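You operate a simulated robot arm through the tools that you are given. There is no shell and no other tool. Be economical: measure what you need, move in short steps, check, and stop when the job is done.

Carry out the task below with a simulated robot arm. There is one attempt and no reset: what you move stays moved.

TASK
Put the 6 fuse from the counter top on top of the green slim cylinder and the 4 fuse on top of the blue valve four.
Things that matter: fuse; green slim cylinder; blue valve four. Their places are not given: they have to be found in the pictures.

It is judged by the outcome, as a careful person would: the job done as asked, and still so three seconds after it is handed in. It fails if anything else is knocked over, pushed out of place, dropped, spilled or broken.

THE ROBOT
A 6-joint arm with a two-finger parallel gripper, fixed in place. Base frame: the origin is at the foot of the arm, x ahead of it, y to its left, z up; the work surface is at about z = 0. Lengths are in m, angles in rad, forces in N, time in s.
With the tool pointing down near the work surface it reaches from about 0.14 to 0.58 m from the base axis. Its first joint turns from -1.152 to 1.152 rad. Payload 2.1 kg.
Tool frame: the origin (TCP) lies between the finger pads and is the grasp point; the fingertips stand 0.03 m ahead of it; z points along the fingers, y is the line along which they close. The gripper opens to 0.094 m. The fingers are 0.028 m wide and 0.01 m thick; the gripper's body (0.05 by 0.096 m) begins 0.055 m behind the TCP.
Orientation is that of the tool frame in the base frame, as [roll, pitch, yaw] about the fixed x, y, z axes, in that order (R = Rz(yaw) Ry(pitch) Rx(roll)). With the fingers straight down and closing along the base's y, the tool's x points along the base's -x, its y along +y and its z along -z.

THE INTERFACE
- The arm moves only by the tool send_rows. Its arguments are lists of equal length, an entry for each row: "dp": the shift along the tool's x, y, z in units of 40 mm (1.0 is 40 mm), a list of three; "yaw": the turn about the tool's z in units of 4 degrees (1.0 is 4 degrees). In form: {"dp": [[tx, ty, tz], ...], "yaw": [yaw, ...]}. A call has 1 to 20 rows; each row shifts and turns the commanded pose from where the row before left it, along the tool's axes as they then stand. "claw" is the finger opening in m, from 0 to 0.094, set as the call begins (left out, the last holds). A call with a number of a shift or a turn outside -1 to 1 is refused whole. A row lasts 0.2 s, in which the tool goes at most 0.05 m and 0.15 rad; a call with a longer step from one row to the next is refused whole, and so is a gripper value outside its range. A pose out of reach is approached as far as the arm can. The call stops where the force on the tool passes 40 N (or 10 N more than at its start, if that is more) or the arm is blocked; 0.2 s more then pass. The fingers move at their own pace (about 0.072 m/s each) and stop on an object; they squeeze with about 29 N. The grip force told is the motor's: it shows also when the fingers shut on nothing. Time passes only in rows, and 0.2 s behind the last, so rows that do not move let the fingers close. It gives the time, the measured TCP pose, the force on the tool (base axes), the opening and the grip force at its end, in the units of the frame above (readings bear some noise), and new pictures: "views" is both (left out), scene, wrist or none.
- Cameras (640 x 400 px; columns grow to the right, rows downward): "scene" is fixed at [0.06, -0.3761, 0.4827]; the picture's right is [0.73, -0.68, 0.00], its down [-0.40, -0.43, -0.81] and it looks along [0.56, 0.59, -0.58] (base axes); focal length 214 px, centre (320, 200). "wrist" rides on the gripper at [-0.037, 0, -0.058] in the tool frame; the picture's right is [0.00, -1.00, 0.00], its down [0.97, 0.00, -0.24] and it looks along [0.24, 0.00, 0.97] (tool axes); focal length 218 px, centre (320, 200).
- point_at(camera, pixels): for up to 12 pixels [column, row] of the newest picture of that camera ("zoom" is the newest enlarged one), the place [x, y, z] in the base frame of the surface seen there, good to about 0.002 m. No time passes.
- enlarge(camera, box): a new picture of the part [left, top, right, bottom] of that camera's present view, enlarged. No time passes.
- finish_job(): hands the job in; it is judged then, once.

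Work in short steps. Measure before you move; look again where a grasp or a placing could have gone wrong, and mend it. You have 60 turns and 100 pictures in all, the two below and enlarged ones among them. Open the gripper and draw the arm clear of the work before you hand the job in, unless the task says otherwise; then end with one line.

The tools are called after "Call:" by a JSON object that holds its "op" and its "data". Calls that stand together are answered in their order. send_rows: Moves the arm, as the interface text tells. Its arguments: {"type":"object","properties":{"dp":{"type":"array"},"yaw":{"type":"array"},"claw":{"type":"number"},"views":{"type":"string","enum":["both","scene","wrist","none"]}},"required":["dp","yaw"]} The other tools are called the same way: point_at (camera, pixels) gives the place of the surface under pixels of a picture; enlarge (camera, box) takes an enlarged picture of a part of a camera's view; finish_job () hands the job in.

At the start:

```text
time_s: 0.0
tcp_pos: [0.2897, 0.1657, 0.373]
tool_rot: [3.141, 0.002, 3.142]
ft_force: [0.0, 0.6, -0.1]
gripper_width: 0.094
grasp_force: 0.0
```

scene: 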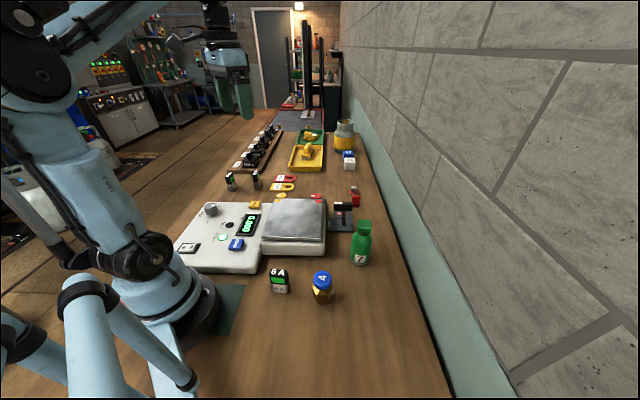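
wrist: 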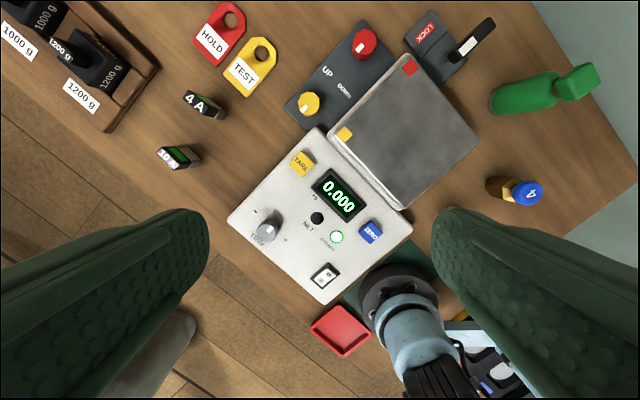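

The scene shows a "6 A" fuse at (279,280), two other fuses near (230,180) and (256,180), a green cylinder at (361,243) and a blue-capped "4" at (322,285). I'll enlarge these areas to identify them.

Call:
{"op": "enlarge", "data": {"camera": "scene", "box": [240, 200, 400, 310]}}

Call:
{"op": "enlarge", "data": {"camera": "wrist", "box": [440, 40, 640, 230]}}

Call:
{"op": "point_at", "data": {"camera": "scene", "pixels": [[279, 272], [281, 288], [322, 276], [323, 295], [363, 224], [360, 250], [230, 175], [231, 184], [256, 172], [257, 184], [279, 300], [365, 235]]}}

Call:
{"op": "point_at", "data": {"camera": "wrist", "pixels": [[531, 193], [582, 82], [520, 95], [200, 100], [180, 156], [500, 188], [218, 110], [195, 158], [188, 98], [165, 155]]}}

```text
3.64 times, centred on (320, 255) of scene
```

zoom: 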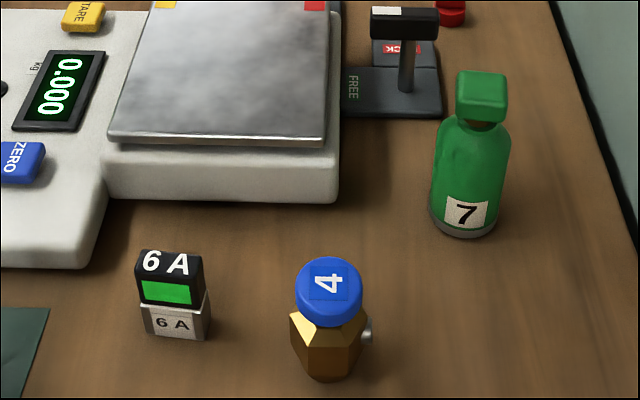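

```text
2.11 times, centred on (540, 135) of wrist
```

zoom: 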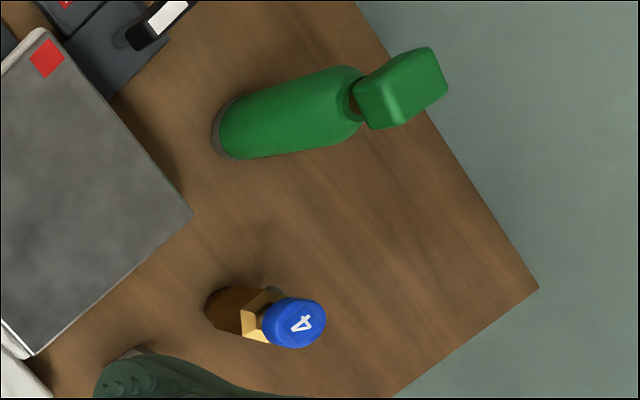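

```text
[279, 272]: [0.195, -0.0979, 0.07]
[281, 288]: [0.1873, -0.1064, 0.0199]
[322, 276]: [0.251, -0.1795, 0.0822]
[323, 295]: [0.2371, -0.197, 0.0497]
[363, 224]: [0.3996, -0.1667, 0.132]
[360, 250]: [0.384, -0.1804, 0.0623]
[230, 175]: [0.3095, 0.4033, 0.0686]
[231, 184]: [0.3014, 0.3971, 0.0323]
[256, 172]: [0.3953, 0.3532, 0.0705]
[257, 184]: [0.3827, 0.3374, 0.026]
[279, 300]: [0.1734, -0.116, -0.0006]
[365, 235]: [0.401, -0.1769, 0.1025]
```

```text
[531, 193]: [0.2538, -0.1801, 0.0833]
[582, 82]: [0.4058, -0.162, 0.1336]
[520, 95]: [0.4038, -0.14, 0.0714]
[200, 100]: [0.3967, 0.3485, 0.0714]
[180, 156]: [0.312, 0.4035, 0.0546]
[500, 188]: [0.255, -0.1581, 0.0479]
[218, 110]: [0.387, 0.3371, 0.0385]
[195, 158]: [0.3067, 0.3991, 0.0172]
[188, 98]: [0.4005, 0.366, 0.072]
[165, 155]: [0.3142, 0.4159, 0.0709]
```

The targets are the 6 A fuse at about (0.19,-0.10), the 4 A fuse at about (0.396,0.35), the green cylinder "7" and the blue valve "4". I'll move above the 6 A fuse to measure its orientation.

Call:
{"op": "send_rows", "data": {"dp": [[0.25, -0.83, 0.375], [0.25, -0.83, 0.375], [0.25, -0.83, 0.375], [0.25, -0.83, 0.375], [0.25, -0.83, 0.375], [0.25, -0.83, 0.375], [0.25, -0.83, 0.375], [0.25, -0.83, 0.375]], "yaw": [0, 0, 0, 0, 0, 0, 0, 0], "views": "both"}}

Call:
{"op": "enlarge", "data": {"camera": "scene", "box": [210, 110, 370, 210]}}

```text
time_s: 1.8
tcp_pos: [0.2102, -0.0974, 0.254]
tool_rot: [3.14, 0.001, 3.141]
ft_force: [0.4, -0.6, 0.4]
gripper_width: 0.094
grasp_force: 0.1
```

scene: 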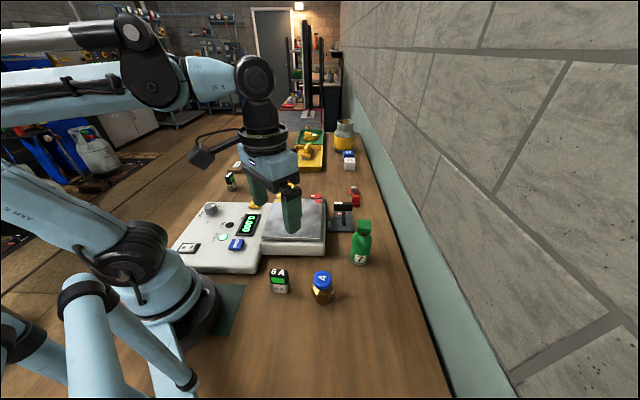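
wrist: 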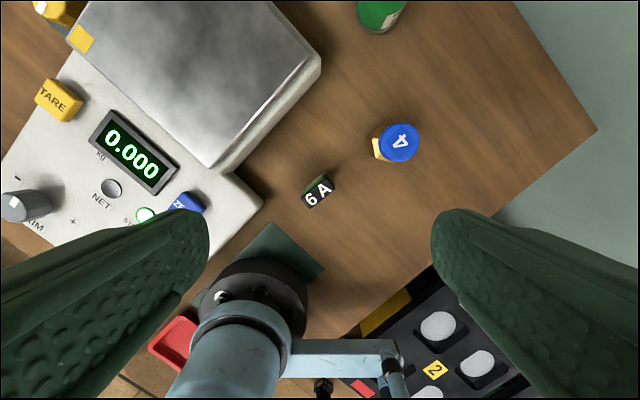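

```text
4.00 times, centred on (290, 160) of scene
```

zoom: 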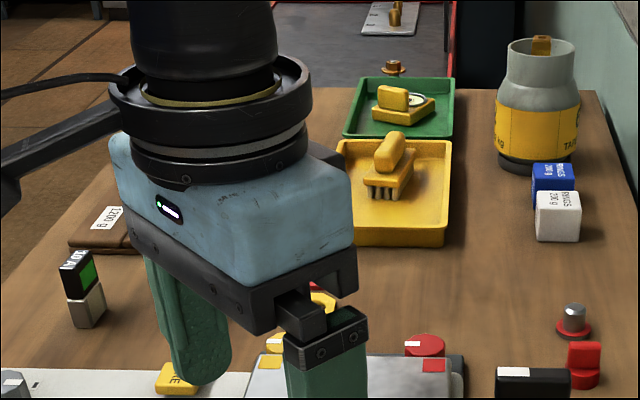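

Call:
{"op": "enlarge", "data": {"camera": "wrist", "box": [280, 110, 440, 210]}}

```text
4.00 times, centred on (360, 160) of wrist
```

zoom: 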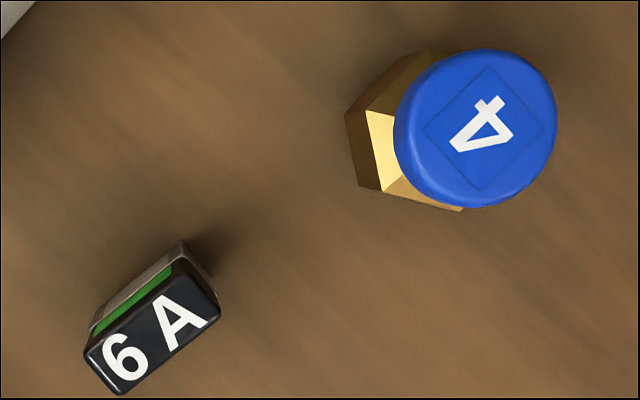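

The 6 A top face has its long axis diagonal in the picture. I'll measure its corners, the valve cap, and the green cap.

Call:
{"op": "point_at", "data": {"camera": "zoom", "pixels": [[94, 352], [183, 275], [212, 310], [120, 386], [152, 330], [475, 128], [400, 128], [550, 128], [475, 55], [475, 200], [487, 70], [430, 130]]}}

Call:
{"op": "enlarge", "data": {"camera": "scene", "box": [330, 210, 394, 250]}}

```text
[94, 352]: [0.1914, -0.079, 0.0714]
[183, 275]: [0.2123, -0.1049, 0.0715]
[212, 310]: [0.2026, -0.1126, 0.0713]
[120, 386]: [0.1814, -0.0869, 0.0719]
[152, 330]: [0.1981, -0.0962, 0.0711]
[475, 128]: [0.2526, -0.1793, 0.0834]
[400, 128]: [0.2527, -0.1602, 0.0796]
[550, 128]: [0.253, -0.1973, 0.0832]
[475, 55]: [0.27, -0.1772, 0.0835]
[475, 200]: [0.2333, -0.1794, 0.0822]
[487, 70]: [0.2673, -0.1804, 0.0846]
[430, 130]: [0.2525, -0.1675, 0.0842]
```

```text
10.00 times, centred on (362, 230) of scene
```

zoom: 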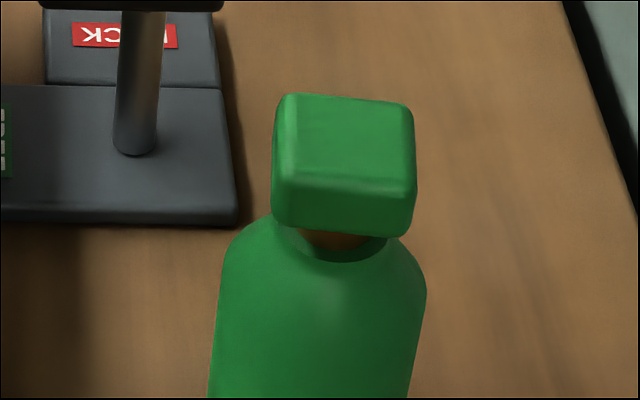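

The 6 A fuse centre is (0.197,-0.096), its top is at z=0.0715, and its short axis lies at about 39° in base. I turn the gripper 51°, lower above it, and set the opening to 0.045.

Call:
{"op": "send_rows", "data": {"dp": [[0.33, 0.035, 0], [0, 0, 0.18], [0, 0, 0.18], [0, 0, 0.18], [0, 0, 0.18], [0, 0, 0.18], [0, 0, 0.18], [0, 0, 0.18], [0, 0, 0.18], [0, 0, 0.18], [0, 0, 0.18], [0, 0, 0.18], [0, 0, 0.18], [0, 0, 0.18]], "yaw": [0, 0.985, 0.985, 0.985, 0.985, 0.985, 0.985, 0.985, 0.985, 0.985, 0.985, 0.985, 0.985, 0.985], "claw": 0.045}}

```text
time_s: 4.8
tcp_pos: [0.1966, -0.098, 0.1578]
tool_rot: [3.139, -0.001, 2.247]
ft_force: [-0.1, 0.1, 0.6]
gripper_width: 0.0451
grasp_force: 0.0
```

scene: 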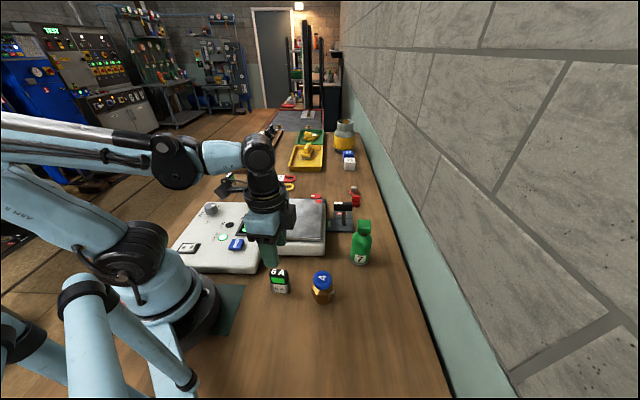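
wrist: 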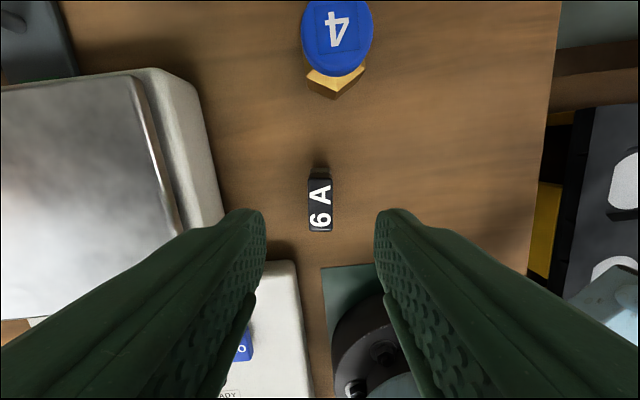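

Fuse is aligned, at columns 308–333. I check clearance to the scale's corner beside the left finger.

Call:
{"op": "point_at", "data": {"camera": "wrist", "pixels": [[310, 228], [330, 228], [311, 182], [330, 182], [290, 265], [215, 215], [218, 190], [280, 262]]}}

```text
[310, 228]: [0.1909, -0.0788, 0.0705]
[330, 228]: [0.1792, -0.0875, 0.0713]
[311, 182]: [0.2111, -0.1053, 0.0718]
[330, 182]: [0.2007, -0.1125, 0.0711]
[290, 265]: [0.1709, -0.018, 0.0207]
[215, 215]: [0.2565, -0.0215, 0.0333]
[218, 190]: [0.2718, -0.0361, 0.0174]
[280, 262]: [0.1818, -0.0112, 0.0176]
```

The scale is at least 7 cm away, so I descend to z≈0.045.

Call:
{"op": "send_rows", "data": {"dp": [[0.05, 0, 0.7], [0, 0, 0.7], [0, 0, 0.7], [0, 0, 0.5], [0, 0, 0.2]], "yaw": [0, 0, 0, 0, 0], "views": "both"}}

```text
time_s: 6.0
tcp_pos: [0.1971, -0.0974, 0.045]
tool_rot: [3.138, 0.0, 2.247]
ft_force: [0.4, -0.9, -1.6]
gripper_width: 0.0447
grasp_force: 0.2
```

scene: 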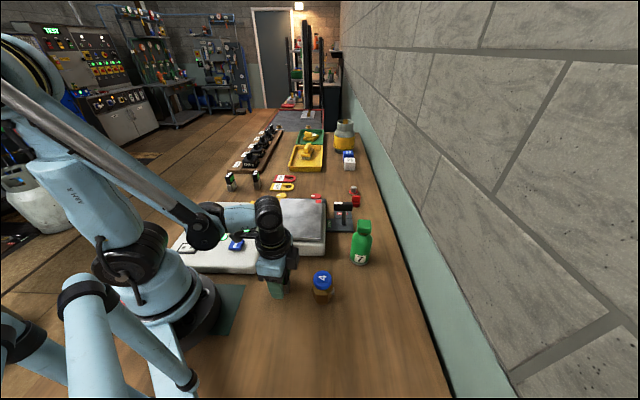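
wrist: 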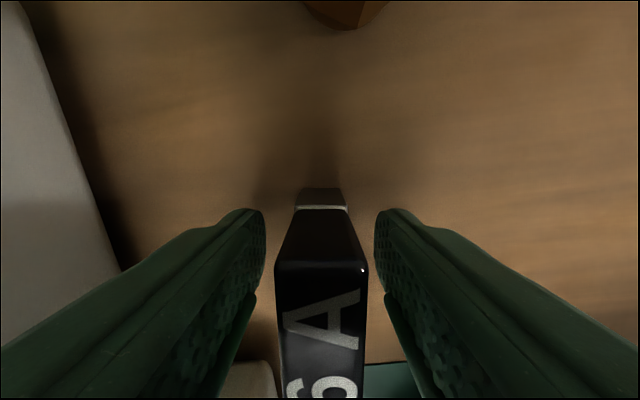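

The fuse is between the fingers, so I close and then lift a little.

Call:
{"op": "send_rows", "data": {"dp": [[0, 0, 0], [0, 0, 0], [0, 0, 0], [0, 0, 0]], "yaw": [0, 0, 0, 0], "claw": 0.0, "views": "none"}}

Call:
{"op": "send_rows", "data": {"dp": [[0, 0, -0.4], [0, 0, -0.8], [0, 0, -0.8], [0, 0, -0.8], [0, 0, -0.8], [0, 0, -0.8]], "yaw": [0, 0, 0, 0, 0, 0]}}

```text
time_s: 7.0
tcp_pos: [0.1964, -0.0968, 0.0463]
tool_rot: [3.141, 0.0, 2.248]
ft_force: [-0.1, 0.2, 0.3]
gripper_width: 0.0217
grasp_force: 29.0
```

```text
time_s: 8.4
tcp_pos: [0.1954, -0.0981, 0.2209]
tool_rot: [3.141, 0.001, 2.248]
ft_force: [-0.3, -0.4, -0.6]
gripper_width: 0.0214
grasp_force: 29.2
```

scene: 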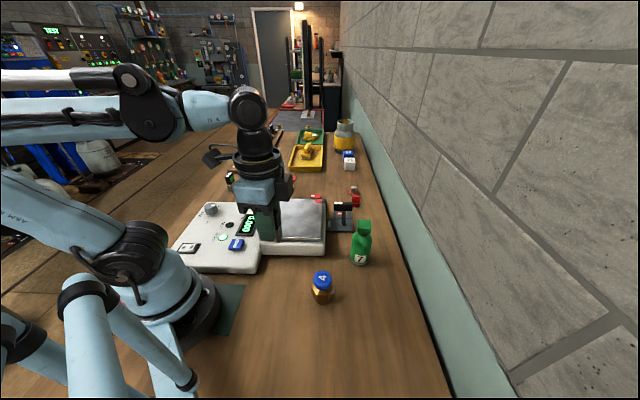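
wrist: 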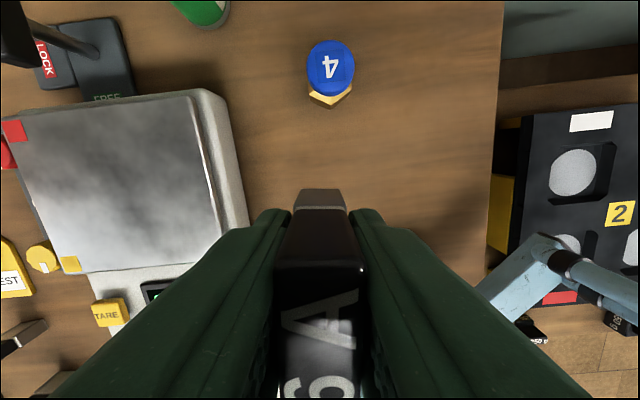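

The fuse is held (opening 0.0215). I measure the green cap's top face.

Call:
{"op": "enlarge", "data": {"camera": "scene", "box": [330, 210, 394, 250]}}

Call:
{"op": "point_at", "data": {"camera": "zoom", "pixels": [[290, 102], [400, 110], [408, 175], [282, 165], [345, 140], [345, 105], [345, 175], [290, 135], [400, 140], [340, 240]]}}

```text
10.00 times, centred on (362, 230) of scene
```

zoom: 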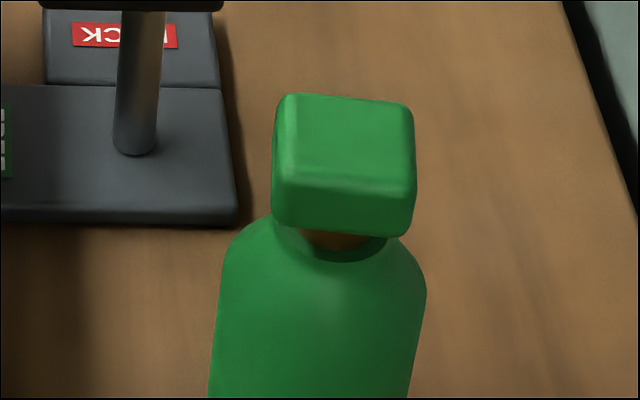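

```text
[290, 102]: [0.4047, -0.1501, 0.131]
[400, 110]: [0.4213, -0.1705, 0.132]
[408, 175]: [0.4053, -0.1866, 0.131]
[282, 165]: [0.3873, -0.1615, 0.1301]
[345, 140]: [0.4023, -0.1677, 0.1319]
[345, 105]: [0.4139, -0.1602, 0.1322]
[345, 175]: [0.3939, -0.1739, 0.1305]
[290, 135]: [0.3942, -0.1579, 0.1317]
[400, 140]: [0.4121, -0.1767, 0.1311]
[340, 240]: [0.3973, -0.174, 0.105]
```

Cap top centre is ≈(0.405,-0.167,0.132), long axis parallel to the held fuse, so no turn is needed. I move above it at z≈0.22.

Call:
{"op": "send_rows", "data": {"dp": [[-0.777, 0.497, 0], [-0.777, 0.497, 0], [-0.777, 0.497, 0], [-0.777, 0.497, 0], [-0.777, 0.497, 0], [-0.777, 0.497, 0], [0, 0, 0]], "yaw": [0, 0, 0, 0, 0, 0, 0]}}

Call:
{"op": "enlarge", "data": {"camera": "scene", "box": [314, 160, 410, 240]}}

```text
time_s: 10.0
tcp_pos: [0.4078, -0.169, 0.2221]
tool_rot: [3.14, 0.0, 2.248]
ft_force: [-0.1, 0.1, -0.9]
gripper_width: 0.0214
grasp_force: 28.7
```

scene: 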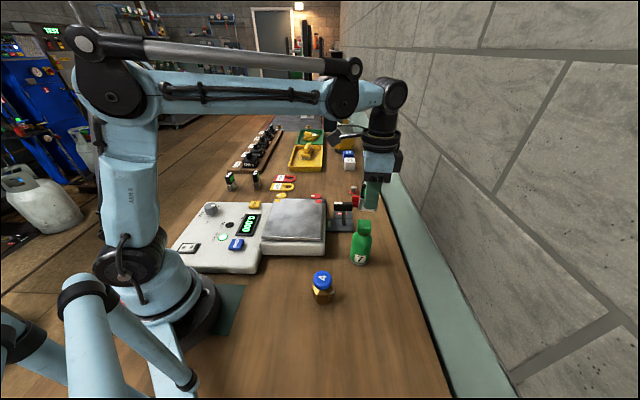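
wrist: 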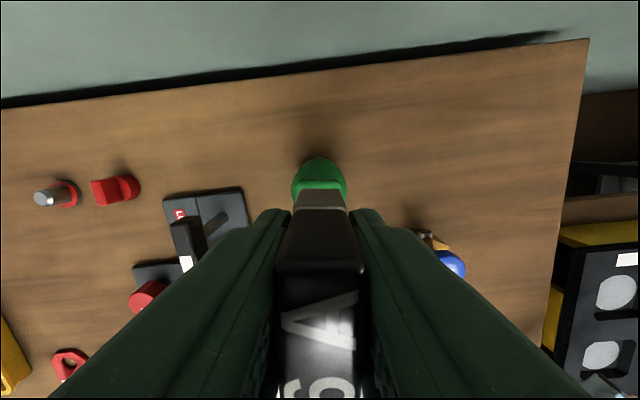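

```text
5.00 times, centred on (362, 200) of scene
```

zoom: 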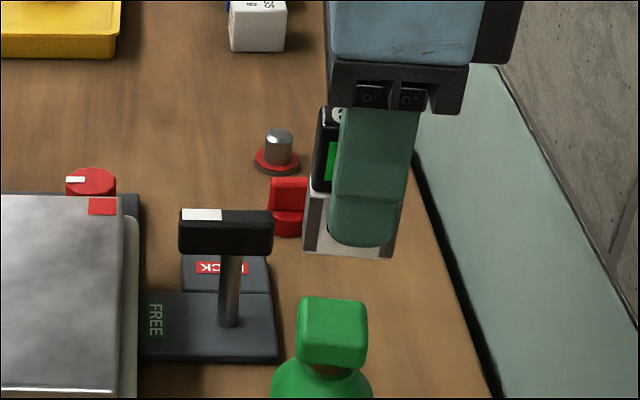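

I check the held fuse's bottom edges for the lateral offset.

Call:
{"op": "point_at", "data": {"camera": "zoom", "pixels": [[308, 246], [326, 250], [390, 254], [355, 252], [312, 200], [330, 110], [400, 215], [322, 200], [305, 300], [360, 305]]}}

Call:
{"op": "point_at", "data": {"camera": "wrist", "pixels": [[300, 195], [340, 195], [320, 205], [290, 265], [355, 265], [320, 266], [320, 165], [320, 225]]}}

```text
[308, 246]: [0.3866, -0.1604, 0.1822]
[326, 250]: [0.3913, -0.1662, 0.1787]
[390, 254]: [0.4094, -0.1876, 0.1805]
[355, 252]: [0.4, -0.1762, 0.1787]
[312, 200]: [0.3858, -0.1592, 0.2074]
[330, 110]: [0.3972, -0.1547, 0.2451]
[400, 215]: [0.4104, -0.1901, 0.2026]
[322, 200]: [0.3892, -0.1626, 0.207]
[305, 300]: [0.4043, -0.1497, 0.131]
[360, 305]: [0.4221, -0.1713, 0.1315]
```

```text
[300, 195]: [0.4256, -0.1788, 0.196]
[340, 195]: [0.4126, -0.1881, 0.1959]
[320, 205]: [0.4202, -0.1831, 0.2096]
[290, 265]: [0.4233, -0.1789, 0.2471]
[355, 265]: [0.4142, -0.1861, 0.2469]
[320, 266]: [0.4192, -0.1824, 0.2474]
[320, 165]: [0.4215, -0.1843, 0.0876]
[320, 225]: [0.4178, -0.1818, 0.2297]
```

Fuse centre ≈(0.4066,-0.168), about 2 mm off the cap centre. I correct this and descend to just above contact.

Call:
{"op": "send_rows", "data": {"dp": [[0.05, -0.02, 0.3], [0, 0, 0.3], [0, 0, 0.3], [0, 0, 0.12], [0, 0, 0]], "yaw": [0, 0, 0, 0, 0], "views": "none"}}

Call:
{"op": "enlarge", "data": {"camera": "scene", "box": [314, 180, 410, 260]}}

```text
time_s: 11.2
tcp_pos: [0.4031, -0.1685, 0.183]
tool_rot: [3.14, 0.001, 2.249]
ft_force: [-0.2, -0.4, -0.2]
gripper_width: 0.0217
grasp_force: 29.5
```

```text
5.00 times, centred on (362, 220) of scene
```

zoom: 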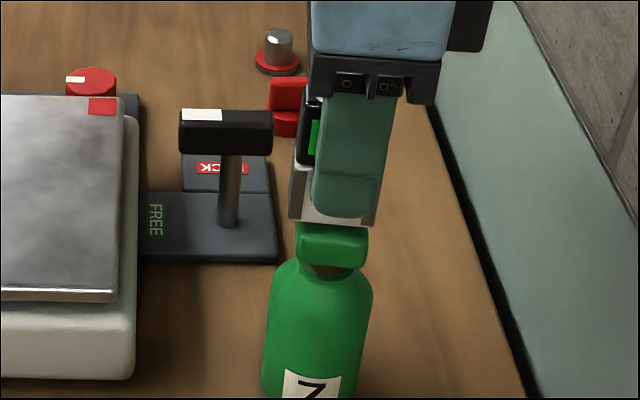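

Call:
{"op": "point_at", "data": {"camera": "zoom", "pixels": [[293, 215], [372, 221], [300, 217], [335, 221], [305, 232], [335, 235], [362, 238], [335, 260], [298, 240], [366, 245]]}}

```text
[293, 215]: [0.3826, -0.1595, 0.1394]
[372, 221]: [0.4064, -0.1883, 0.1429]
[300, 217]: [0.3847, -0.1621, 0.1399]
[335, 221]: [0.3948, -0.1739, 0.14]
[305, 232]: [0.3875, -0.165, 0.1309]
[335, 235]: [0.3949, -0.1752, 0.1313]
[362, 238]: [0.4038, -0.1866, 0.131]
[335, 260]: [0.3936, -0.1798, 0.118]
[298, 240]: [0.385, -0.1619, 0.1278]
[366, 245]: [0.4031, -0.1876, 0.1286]
```

The fuse is centred over the cap (289–378 against 296–368), with a gap of about 8 mm. I lower it slowly to contact.

Call:
{"op": "send_rows", "data": {"dp": [[-0.01, 0.01, 0.08], [0, 0, 0.06], [0, 0, 0]], "yaw": [0, 0, 0], "views": "none"}}

Call:
{"op": "enlarge", "data": {"camera": "scene", "box": [314, 180, 410, 260]}}

```text
time_s: 12.0
tcp_pos: [0.4045, -0.168, 0.1771]
tool_rot: [3.14, 0.002, 2.245]
ft_force: [-0.9, -1.7, 18.7]
gripper_width: 0.0216
grasp_force: 29.4
```

```text
5.00 times, centred on (362, 220) of scene
```

zoom: 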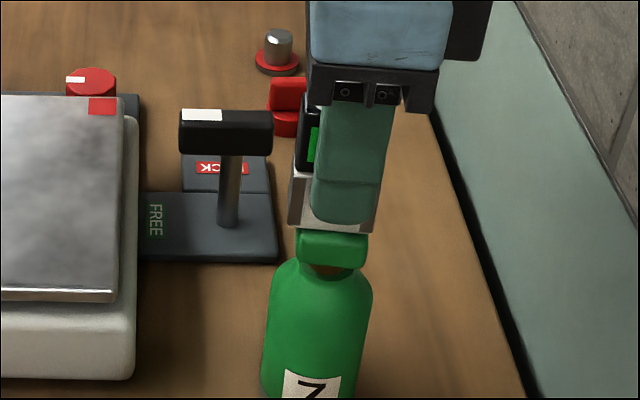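

Contact is made (18.7 N). I ease up a hair, then open moderately and wait.

Call:
{"op": "send_rows", "data": {"dp": [[0, 0, -0.02], [0, 0, 0]], "yaw": [0, 0], "views": "none"}}

Call:
{"op": "send_rows", "data": {"dp": [[0, 0, 0], [0, 0, 0], [0, 0, 0]], "yaw": [0, 0, 0], "claw": 0.05, "views": "both"}}

Call:
{"op": "enlarge", "data": {"camera": "scene", "box": [314, 180, 410, 260]}}

```text
time_s: 12.6
tcp_pos: [0.404, -0.1668, 0.1785]
tool_rot: [3.138, -0.002, 2.247]
ft_force: [0.0, -0.6, -0.3]
gripper_width: 0.0213
grasp_force: 28.8
```

```text
time_s: 13.4
tcp_pos: [0.4042, -0.1675, 0.1787]
tool_rot: [3.141, 0.0, 2.249]
ft_force: [0.1, 0.0, 0.8]
gripper_width: 0.05
grasp_force: 0.1
```

scene: 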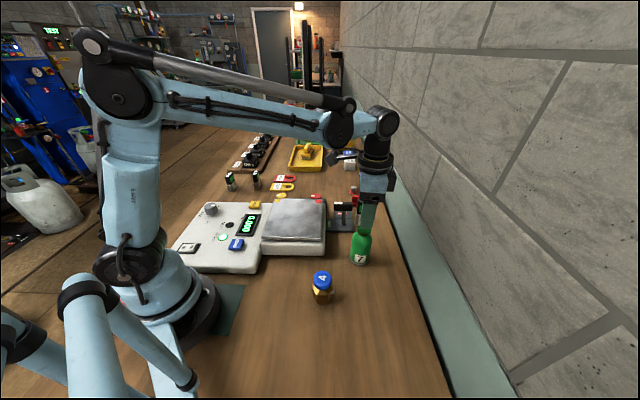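
wrist: 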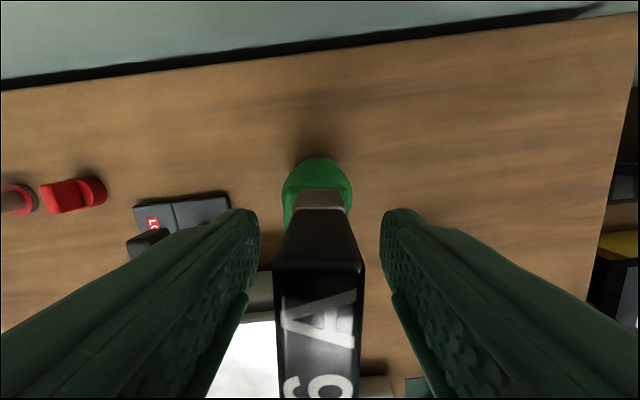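

```text
5.00 times, centred on (362, 220) of scene
```

zoom: 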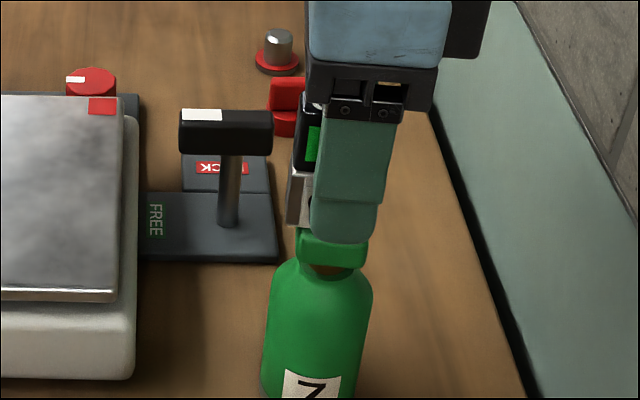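

Released and standing. I raise straight up.

Call:
{"op": "send_rows", "data": {"dp": [[0, 0, -0.3], [0, 0, -0.6], [0, 0, -0.8], [0, 0, -0.8], [0, 0, -0.8], [0, 0, 0]], "yaw": [0, 0, 0, 0, 0, 0]}}

```text
time_s: 14.8
tcp_pos: [0.4039, -0.1672, 0.314]
tool_rot: [3.139, 0.002, 2.248]
ft_force: [0.1, -0.3, 0.0]
gripper_width: 0.0501
grasp_force: 0.0
```

scene: 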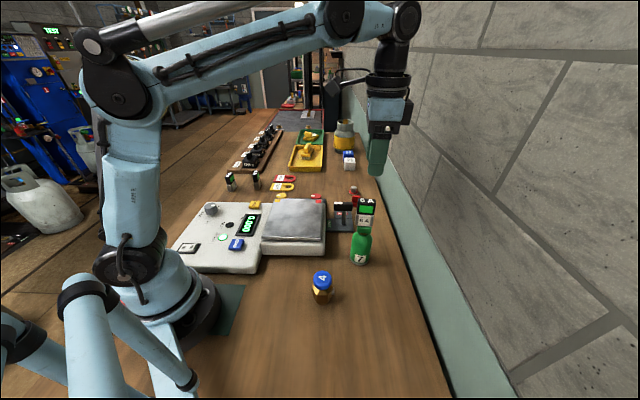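
wrist: 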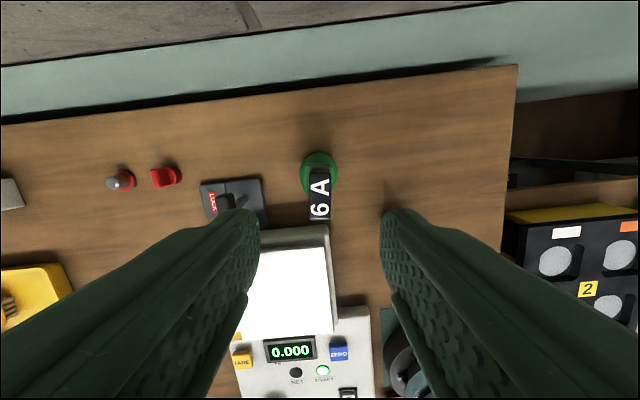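

The 6 A fuse stands centred on the green cylinder. I travel to the 4 A fuse and start turning the tool for it.

Call:
{"op": "send_rows", "data": {"dp": [[0.734, 0.546, 0], [0.734, 0.546, 0], [0.734, 0.546, 0], [0.734, 0.546, 0], [0.734, 0.546, 0], [0.734, 0.546, 0], [0.734, 0.546, 0], [0.734, 0.546, 0], [0.734, 0.546, 0], [0.734, 0.546, 0], [0.734, 0.546, 0], [0.734, 0.546, 0], [0.734, 0.546, 0], [0.734, 0.546, 0], [0, 0, 0], [0, 0, 0], [0, 0, 0], [0, 0, 0], [0, 0, 0], [0, 0, 0]], "yaw": [0, 0, 0, 0, 0, 0, 0, 0, 0, 0, 0, 0, 0, 0, -1, -1, -1, -1, -1, -1], "views": "none"}}

Call:
{"op": "send_rows", "data": {"dp": [[0, 0, 0.06], [0, 0, 0.06], [0, 0, 0.06], [0, 0, 0.06], [0, 0, 0.06], [0, 0, 0.06], [0, 0, 0.06], [0, 0, 0.06], [0, 0, 0.06], [0, 0, 0.06], [0, 0, 0.06], [0, 0, 0.06], [0, 0, 0.06], [0, 0, 0.06], [0, 0, 0.06], [0, 0, 0.06], [0, 0, 0.06], [0, 0, 0.06], [0, 0, 0.06], [0, 0, 0.06]], "yaw": [-1, -1, -1, -1, -1, -1, -1, -1, -1, -1, -1, -1, -1, -1, -1, -1, -1, -1, -1, -1]}}

```text
time_s: 19.0
tcp_pos: [0.3749, 0.336, 0.3021]
tool_rot: [3.139, 0.0, 2.668]
ft_force: [0.5, 0.1, -0.1]
gripper_width: 0.05
grasp_force: 0.0
out of reach, approached as far as the arm can: row 14
```

```text
time_s: 23.2
tcp_pos: [0.3748, 0.3369, 0.2534]
tool_rot: [-3.139, 0.002, -2.219]
ft_force: [-0.2, -0.3, -0.3]
gripper_width: 0.0501
grasp_force: 0.0
```

scene: 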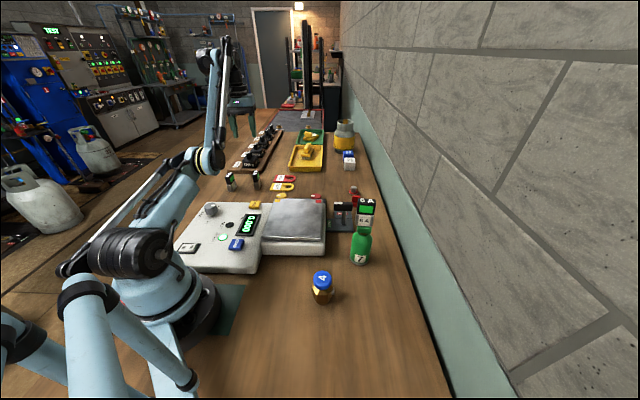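
wrist: 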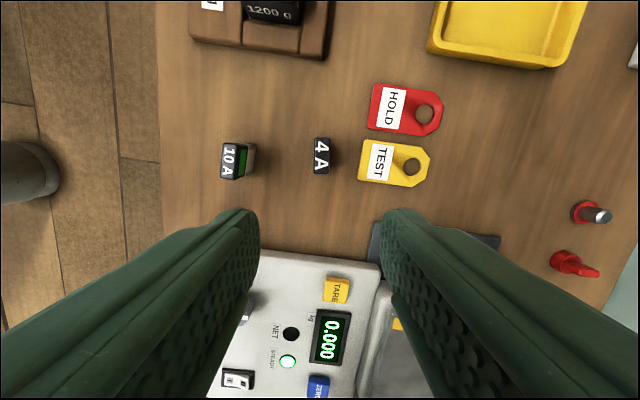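

4 A at (321,156), nearly aligned with the picture. I enlarge and measure.

Call:
{"op": "enlarge", "data": {"camera": "wrist", "box": [280, 130, 360, 180]}}

Call:
{"op": "point_at", "data": {"camera": "wrist", "pixels": [[315, 139], [329, 139], [314, 173], [328, 173], [321, 156], [360, 178], [255, 150], [333, 160], [300, 255], [378, 240]]}}

```text
8.00 times, centred on (320, 155) of wrist
```

zoom: 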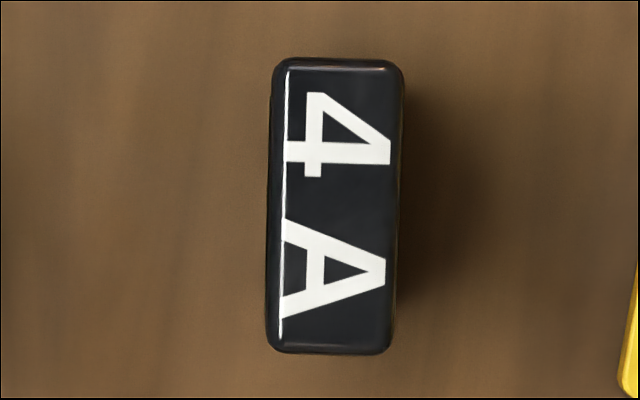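

```text
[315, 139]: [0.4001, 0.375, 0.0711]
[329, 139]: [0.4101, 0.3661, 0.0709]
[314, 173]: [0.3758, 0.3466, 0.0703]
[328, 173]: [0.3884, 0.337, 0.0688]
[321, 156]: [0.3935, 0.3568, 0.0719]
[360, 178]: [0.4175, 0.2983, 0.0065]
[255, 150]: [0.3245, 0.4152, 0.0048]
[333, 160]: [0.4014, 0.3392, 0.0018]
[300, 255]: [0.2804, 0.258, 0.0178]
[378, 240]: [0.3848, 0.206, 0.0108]
```

Fuse centre ≈(0.3936,0.3562), with a tilt of 2°. I lower to z≈0.13, shift over it, and turn +0.5.

Call:
{"op": "send_rows", "data": {"dp": [[0, 0, 0.77], [0, 0, 0.77], [0, 0, 0.77], [0, 0, 0.77], [-0.334, -0.042, 0], [-0.334, -0.042, 0], [0, 0, 0]], "yaw": [0, 0, 0, 0, 0, 0, 0.5], "claw": 0.045, "views": "wrist"}}

Call:
{"op": "point_at", "data": {"camera": "wrist", "pixels": [[308, 200], [332, 200], [308, 250], [332, 250], [320, 225]]}}

```text
time_s: 24.8
tcp_pos: [0.425, 0.3854, 0.1759]
tool_rot: [-3.139, 0.002, -2.257]
ft_force: [0.0, 0.9, 0.0]
gripper_width: 0.0452
grasp_force: 0.1
out of reach, approached as far as the arm can: row 1, 2, 3, 4, 6
```

wrist: 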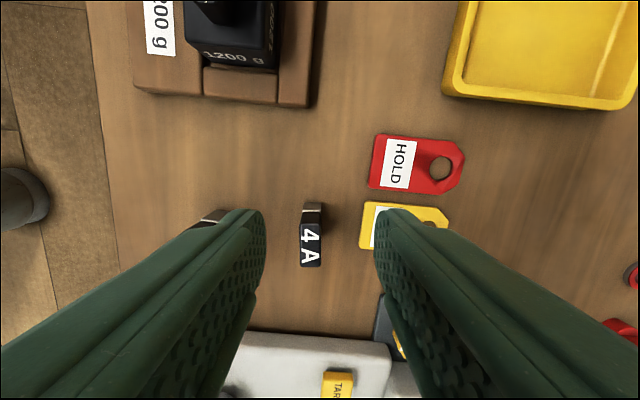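

```text
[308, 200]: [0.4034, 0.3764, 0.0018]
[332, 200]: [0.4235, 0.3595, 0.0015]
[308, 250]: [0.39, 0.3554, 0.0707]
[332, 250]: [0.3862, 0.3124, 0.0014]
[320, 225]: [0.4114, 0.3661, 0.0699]
```

The arm couldn't follow fully. I wait to see the settled pose.

Call:
{"op": "send_rows", "data": {"dp": [[0, 0, 0], [0, 0, 0]], "yaw": [0, 0], "views": "scene"}}

```text
time_s: 25.4
tcp_pos: [0.4246, 0.3853, 0.1754]
tool_rot: [-3.14, 0.002, -2.256]
ft_force: [-0.1, 0.0, 0.0]
gripper_width: 0.0449
grasp_force: 0.1
```

scene: 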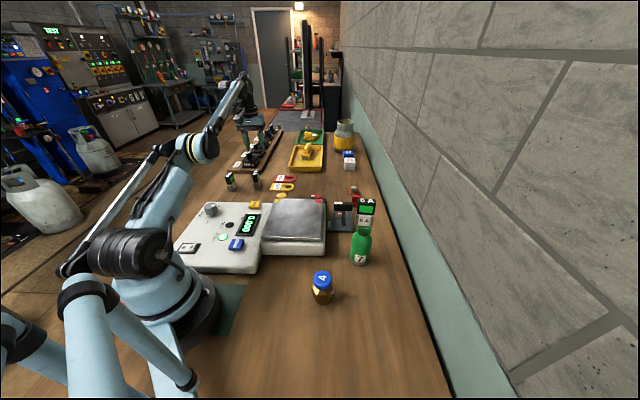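

I shift back toward the point above the fuse at the same height to see whether that is reachable.

Call:
{"op": "send_rows", "data": {"dp": [[0.5, 0.07, 0], [0.55, 0.07, 0], [0, 0, 0]], "yaw": [0, 0, 0], "views": "wrist"}}

```text
time_s: 26.2
tcp_pos: [0.409, 0.3668, 0.1897]
tool_rot: [-3.14, 0.002, -2.256]
ft_force: [-0.8, 0.0, 0.3]
gripper_width: 0.045
grasp_force: 0.0
out of reach, approached as far as the arm can: row 1, 2
```

wrist: 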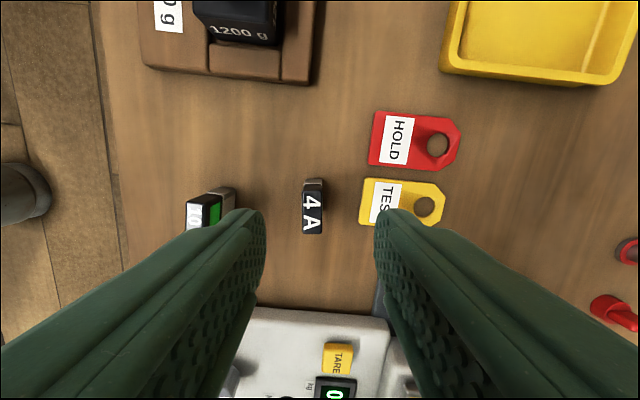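

The arm seems to be stretched near its limit and sliding along it. I retract inward at this height in small steps to bend the elbow again.

Call:
{"op": "send_rows", "data": {"dp": [[0.4, 0, 0], [0.4, 0, 0], [0.4, 0, 0], [0.4, 0, 0], [0.4, 0, 0], [0.4, 0, 0], [0.4, 0, 0], [0, 0, 0]], "yaw": [0, 0, 0, 0, 0, 0, 0, 0], "views": "scene"}}

```text
time_s: 28.0
tcp_pos: [0.3805, 0.3188, 0.2437]
tool_rot: [-3.14, 0.0, -2.254]
ft_force: [-0.3, -0.1, 0.4]
gripper_width: 0.0448
grasp_force: 0.0
out of reach, approached as far as the arm can: row 1, 2, 3, 4, 5, 6, 7
```

scene: 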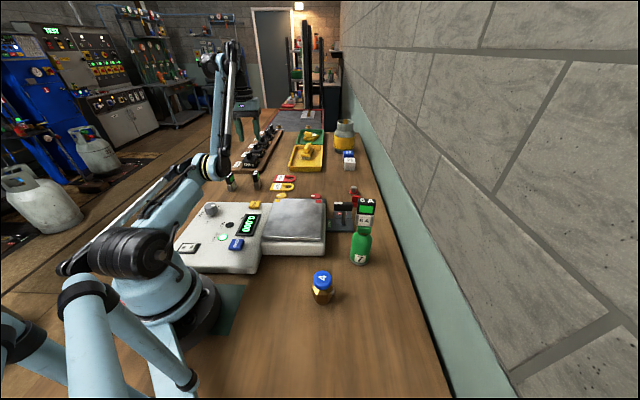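

The scene shows the elbow has flipped low (elbow at (205,165)) after the arm passed the straight pose. I go up and out to straighten it, so it can come back elbow-up.

Call:
{"op": "send_rows", "data": {"dp": [[0, 0, -0.4], [0, 0, -0.4], [0, 0, -0.4], [0, 0, -0.4], [0, 0, 0]], "yaw": [0, 0, 0, 0, 0], "views": "scene"}}

```text
time_s: 29.2
tcp_pos: [0.3784, 0.3176, 0.3091]
tool_rot: [-3.14, 0.001, -2.255]
ft_force: [-0.6, -0.2, 0.3]
gripper_width: 0.0451
grasp_force: 0.1
```

scene: 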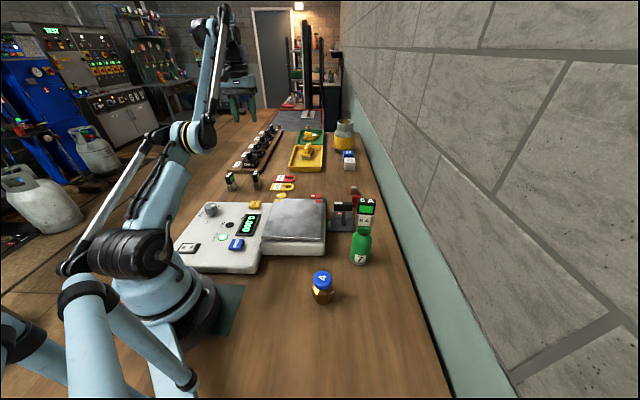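

Elbow rising. I continue up until straight.

Call:
{"op": "send_rows", "data": {"dp": [[0, 0, -0.3], [0, 0, -0.3], [0, 0, -0.3], [0, 0, -0.3], [0, 0, -0.3], [0, 0, 0]], "yaw": [0, 0, 0, 0, 0, 0], "views": "scene"}}

```text
time_s: 30.6
tcp_pos: [0.3719, 0.3094, 0.3347]
tool_rot: [-3.139, 0.003, -2.256]
ft_force: [0.8, 0.1, 0.2]
gripper_width: 0.0449
grasp_force: 0.0
out of reach, approached as far as the arm can: row 2, 3, 4, 5
```

scene: 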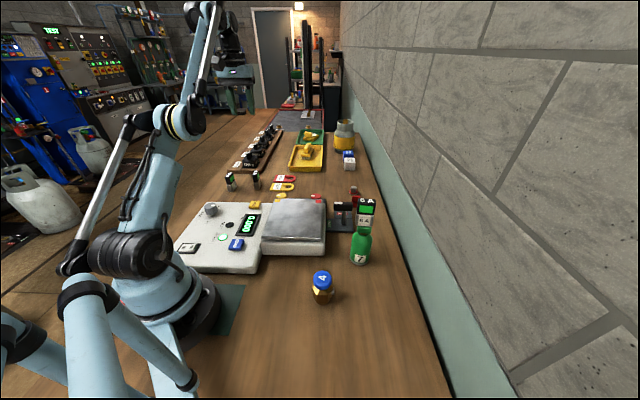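

Nearly straight now. I move inward slightly and see which way the elbow goes.

Call:
{"op": "send_rows", "data": {"dp": [[0.4, 0, 0], [0.4, 0, 0], [0.4, 0, 0], [0, 0, 0]], "yaw": [0, 0, 0, 0], "views": "scene"}}

```text
time_s: 31.6
tcp_pos: [0.3483, 0.2783, 0.3389]
tool_rot: [-3.14, 0.002, -2.254]
ft_force: [0.8, 0.9, -0.6]
gripper_width: 0.045
grasp_force: 0.0
out of reach, approached as far as the arm can: row 3
```

scene: 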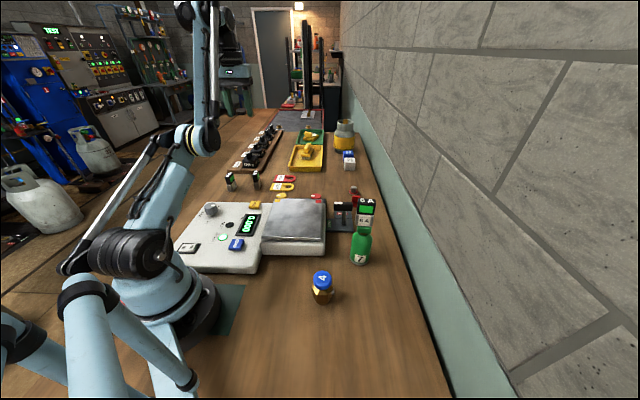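

Still elbow-low. I try large outward-and-up steps from this bent state, which is how it flipped before.

Call:
{"op": "send_rows", "data": {"dp": [[-0.8, 0, -0.9], [-0.8, 0, -0.9], [0, 0, 0]], "yaw": [0, 0, 0], "views": "scene"}}

```text
time_s: 32.4
tcp_pos: [0.3538, 0.2948, 0.3596]
tool_rot: [-3.141, 0.002, -2.255]
ft_force: [-0.6, -0.2, -0.4]
gripper_width: 0.045
grasp_force: 0.1
out of reach, approached as far as the arm can: row 1, 2
```

scene: 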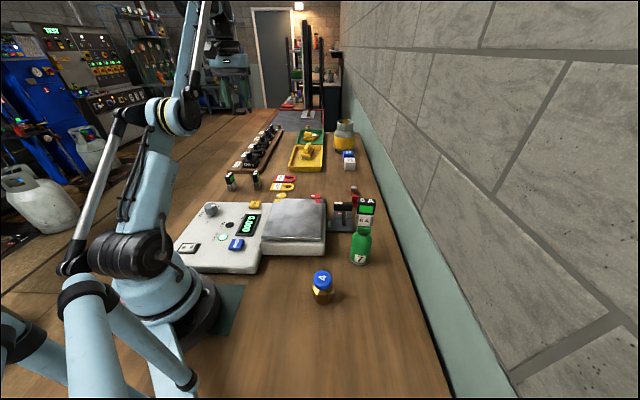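

Now at the straight limit. I try an inward/down pull with large steps.

Call:
{"op": "send_rows", "data": {"dp": [[0.7, 0.1, 0.7], [0, 0, 0]], "yaw": [0, 0], "views": "scene"}}

```text
time_s: 33.0
tcp_pos: [0.344, 0.2847, 0.3354]
tool_rot: [-3.139, 0.0, -2.255]
ft_force: [-1.0, 0.0, -0.3]
gripper_width: 0.0449
grasp_force: 0.0
out of reach, approached as far as the arm can: row 1
```

scene: 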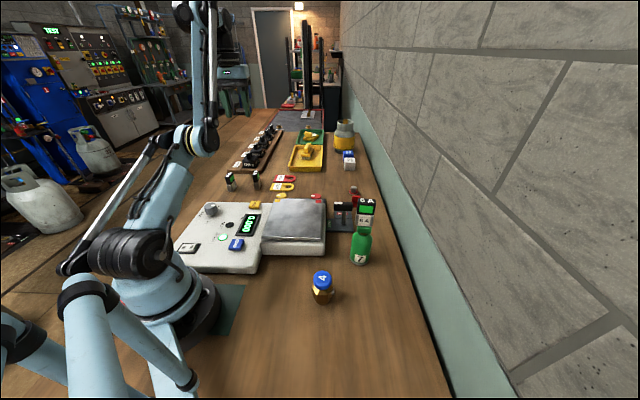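

I retry the flip with a single step just past the reach limit, followed by very small inward steps. Whether inward rows stay reachable will tell which elbow side it's on.

Call:
{"op": "send_rows", "data": {"dp": [[-0.5, 0, 0], [-0.9, 0, 0], [0, 0, 0], [0, 0, 0.06], [0, 0, 0.06], [0, 0, 0.06], [0, 0, 0.06], [0, 0, 0.06], [0, 0, 0.06], [0.2, 0, 0], [0.3, 0, 0], [0.3, 0, 0], [0.3, 0, 0], [0.3, 0, 0]], "yaw": [0, 0, 0.2, 0, 0, 0, 0, 0, 0, 0, 0, 0, 0, 0], "views": "none"}}

```text
time_s: 36.0
tcp_pos: [0.3476, 0.2836, 0.3292]
tool_rot: [-3.14, 0.0, -2.269]
ft_force: [0.0, 0.2, -0.4]
gripper_width: 0.0451
grasp_force: 0.1
out of reach, approached as far as the arm can: row 2, 13, 14
```

Still elbow-low. I try again with strong overshoots in varied directions, then the same inward check.

Call:
{"op": "send_rows", "data": {"dp": [[-0.6, 0, 0], [-1.0, 0, 0], [0, 0, -1.0], [-1.0, 0.5, 0], [0.1, 0, 0.1], [0.2, 0, 0.2], [0.3, 0, 0.2], [0.3, 0, 0.2], [0.3, 0, 0.2], [0.3, 0, 0.2]], "yaw": [0, 0, 0, 0, 0, 0, 0, 0, 0, 0], "views": "none"}}

```text
time_s: 38.2
tcp_pos: [0.3458, 0.3039, 0.2942]
tool_rot: [-3.141, -0.002, -2.271]
ft_force: [-0.5, 0.0, -0.5]
gripper_width: 0.0451
grasp_force: 0.1
out of reach, approached as far as the arm can: row 2, 3, 4, 8, 9, 10
```

Again elbow-low. Original flip came from one step ~13 mm past the limit, mostly sideways, so I replicate that geometry.

Call:
{"op": "send_rows", "data": {"dp": [[-0.42, 0, -0.1], [-0.42, 0, -0.1], [-0.58, 0.7, 0], [0, 0, 0], [0, 0, 0.06], [0, 0, 0.06], [0, 0, 0.06], [0, 0, 0.06], [0.2, 0, 0.1], [0.3, 0, 0], [0.3, 0, 0], [0.3, 0, 0], [0.3, 0, 0], [0.3, 0, 0]], "yaw": [0, 0, 0, 0, 0, 0, 0, 0, 0, 0, 0, 0, 0, 0], "views": "none"}}

```text
time_s: 41.2
tcp_pos: [0.3284, 0.3238, 0.2907]
tool_rot: [-3.14, 0.0, -2.27]
ft_force: [0.4, 0.8, -0.2]
gripper_width: 0.0451
grasp_force: 0.0
out of reach, approached as far as the arm can: row 3, 13, 14
```

Still elbow-low. I pack several different overshoots in one call, each followed by a larger inward move. If one flips, the later ones stay inside reach and won't flip it back.

Call:
{"op": "send_rows", "data": {"dp": [[-0.2, 0, 0], [-1, 0, -0.7], [0.8, 0, 0.4], [0.9, 0, 0.4], [-0.4, 0, 0], [-1, 0, -0.5], [0.8, 0, 0.4], [0.9, 0, 0.4], [-0.6, 0, 0], [-0.8, 0, -0.9], [0.8, 0, 0.5], [0.9, 0, 0.5], [-0.8, 0, 0], [-0.8, 0, 0], [0.8, 0, 0.2], [0.9, 0, 0.2], [-0.9, 0, 0], [-0.6, 0, -0.9], [0.8, 0, 0.5], [0.9, 0, 0.5]], "yaw": [0, 0, 0, 0, 0, 0, 0, 0, 0, 0, 0, 0, 0, 0, 0, 0, 0, 0, 0, 0], "views": "scene"}}

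```text
time_s: 45.4
tcp_pos: [0.3317, 0.3267, 0.2622]
tool_rot: [-3.14, 0.001, -2.27]
ft_force: [0.0, 0.0, 0.4]
gripper_width: 0.0451
grasp_force: 0.1
out of reach, approached as far as the arm can: row 2, 4, 6, 8, 10, 12, 16, 18, 20
```

scene: 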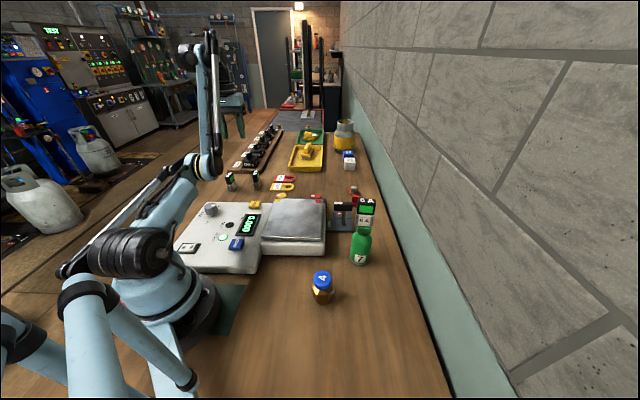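

Replicating more exactly: the original was only 2–3 mm inside the limit when it made a ~20 mm overshoot. I settle on the limit, come in 3 mm, then overshoot, and try three variants.

Call:
{"op": "send_rows", "data": {"dp": [[0, 0, -1], [-0.6, 0, 0], [-0.7, 0, 0], [0.08, 0, 0], [-0.5, -0.7, 0], [0, 0, 0.06], [0.8, 0, 0.2], [0.9, 0, 0.2], [-0.6, 0, -0.3], [-0.7, 0, 0], [0.08, 0, 0], [-0.25, 0.7, 0], [0, 0, 0.06], [0.8, 0, 0.2], [0.9, 0, 0.2], [-0.6, 0, -0.3], [-0.8, 0, 0], [-0.3, 0, 0], [0.8, 0, 0.2], [0.9, 0, 0.2]], "yaw": [0, 0, 0, 0, 0, 0, 0, 0, 0, 0, 0, 0, 0, 0, 0, 0, 0, 0, 0, 0], "views": "none"}}

```text
time_s: 49.6
tcp_pos: [0.3336, 0.324, 0.2716]
tool_rot: [-3.139, 0.0, -2.267]
ft_force: [1.2, -1.0, -0.5]
gripper_width: 0.0451
grasp_force: 0.0
out of reach, approached as far as the arm can: row 3, 5, 8, 15, 17, 18, 20
```

Still elbow-low, possibly because the forearm's sag or lag picks the side. I run fast upward along the reach limit so the forearm lags the other way, then pull in immediately.

Call:
{"op": "send_rows", "data": {"dp": [[-0.9, 0, 0], [-0.9, 0, 0], [0.65, 0, -1.0], [0.65, 0, -1.0], [0.65, 0, -1.0], [1.0, 0, -0.3], [1.0, 0, 0], [1.0, 0, 0.2], [0.8, 0, 0.2]], "yaw": [0, 0, 0, 0, 0, 0, 0, 0, 0], "views": "scene"}}

```text
time_s: 51.6
tcp_pos: [0.2606, 0.225, 0.4505]
tool_rot: [-3.141, 0.003, -2.271]
ft_force: [0.0, -0.5, 0.1]
gripper_width: 0.045
grasp_force: 0.0
out of reach, approached as far as the arm can: row 2, 4, 5, 6, 7, 8, 9
```

scene: 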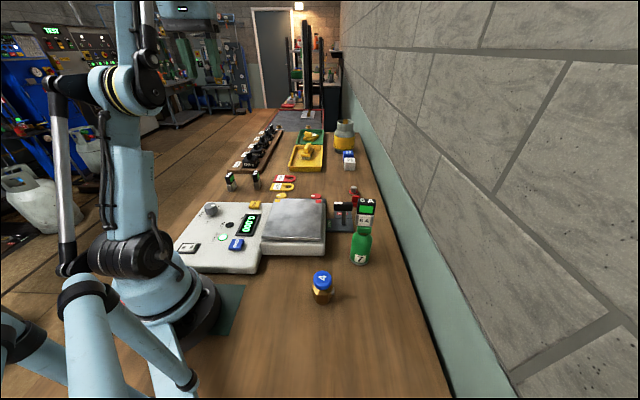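

All the inward rows slide along a wrist limit and the arm is now nearly vertical. Pushing further inward should swing the upper arm back past the forearm, crossing to the elbow-up side.

Call:
{"op": "send_rows", "data": {"dp": [[0.7, 0, 0], [0.7, 0, 0], [0.7, 0, 0], [0.7, 0, 0], [0, 0, 0]], "yaw": [0, 0, 0, 0, 0], "views": "scene"}}

```text
time_s: 52.8
tcp_pos: [0.1863, 0.1408, 0.4438]
tool_rot: [-3.138, 0.003, -2.27]
ft_force: [-0.2, -0.2, 0.7]
gripper_width: 0.045
grasp_force: 0.1
```

scene: 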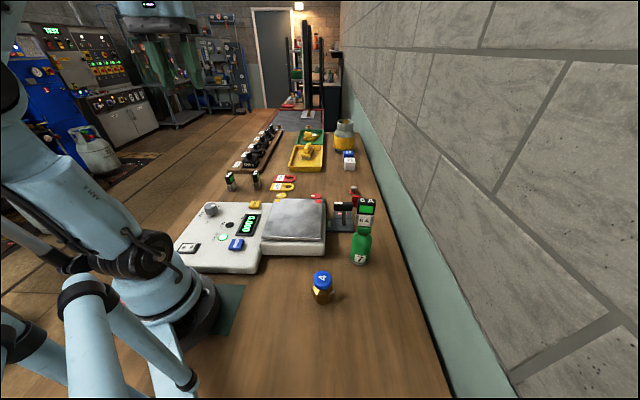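

The arm is now elbow-up and everything is reachable. I go down and outward to about (0.30,0.27,0.20).

Call:
{"op": "send_rows", "data": {"dp": [[-0.2, 0, 0.8], [-0.4, 0, 0.8], [-0.6, 0, 0.75], [-0.6, 0, 0.75], [-0.6, 0, 0.75], [-0.6, 0, 0.75], [-0.6, -0.05, 0.75], [-0.7, -0.05, 0.75], [0, 0, 0]], "yaw": [0, 0, 0, 0, 0, 0, 0, 0, 0], "views": "scene"}}

```text
time_s: 54.8
tcp_pos: [0.3027, 0.2699, 0.2026]
tool_rot: [-3.14, 0.003, -2.269]
ft_force: [0.9, 0.3, -0.3]
gripper_width: 0.0449
grasp_force: 0.1
```

scene: 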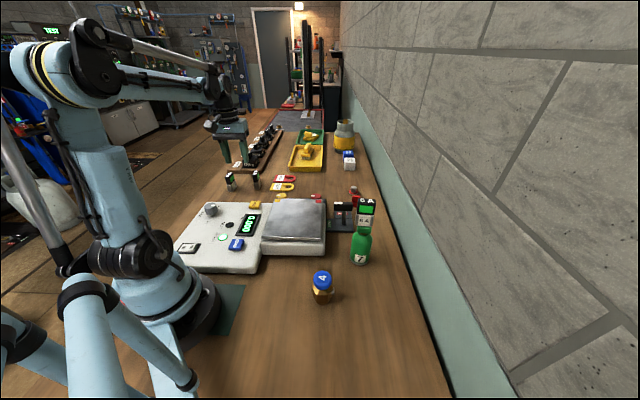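

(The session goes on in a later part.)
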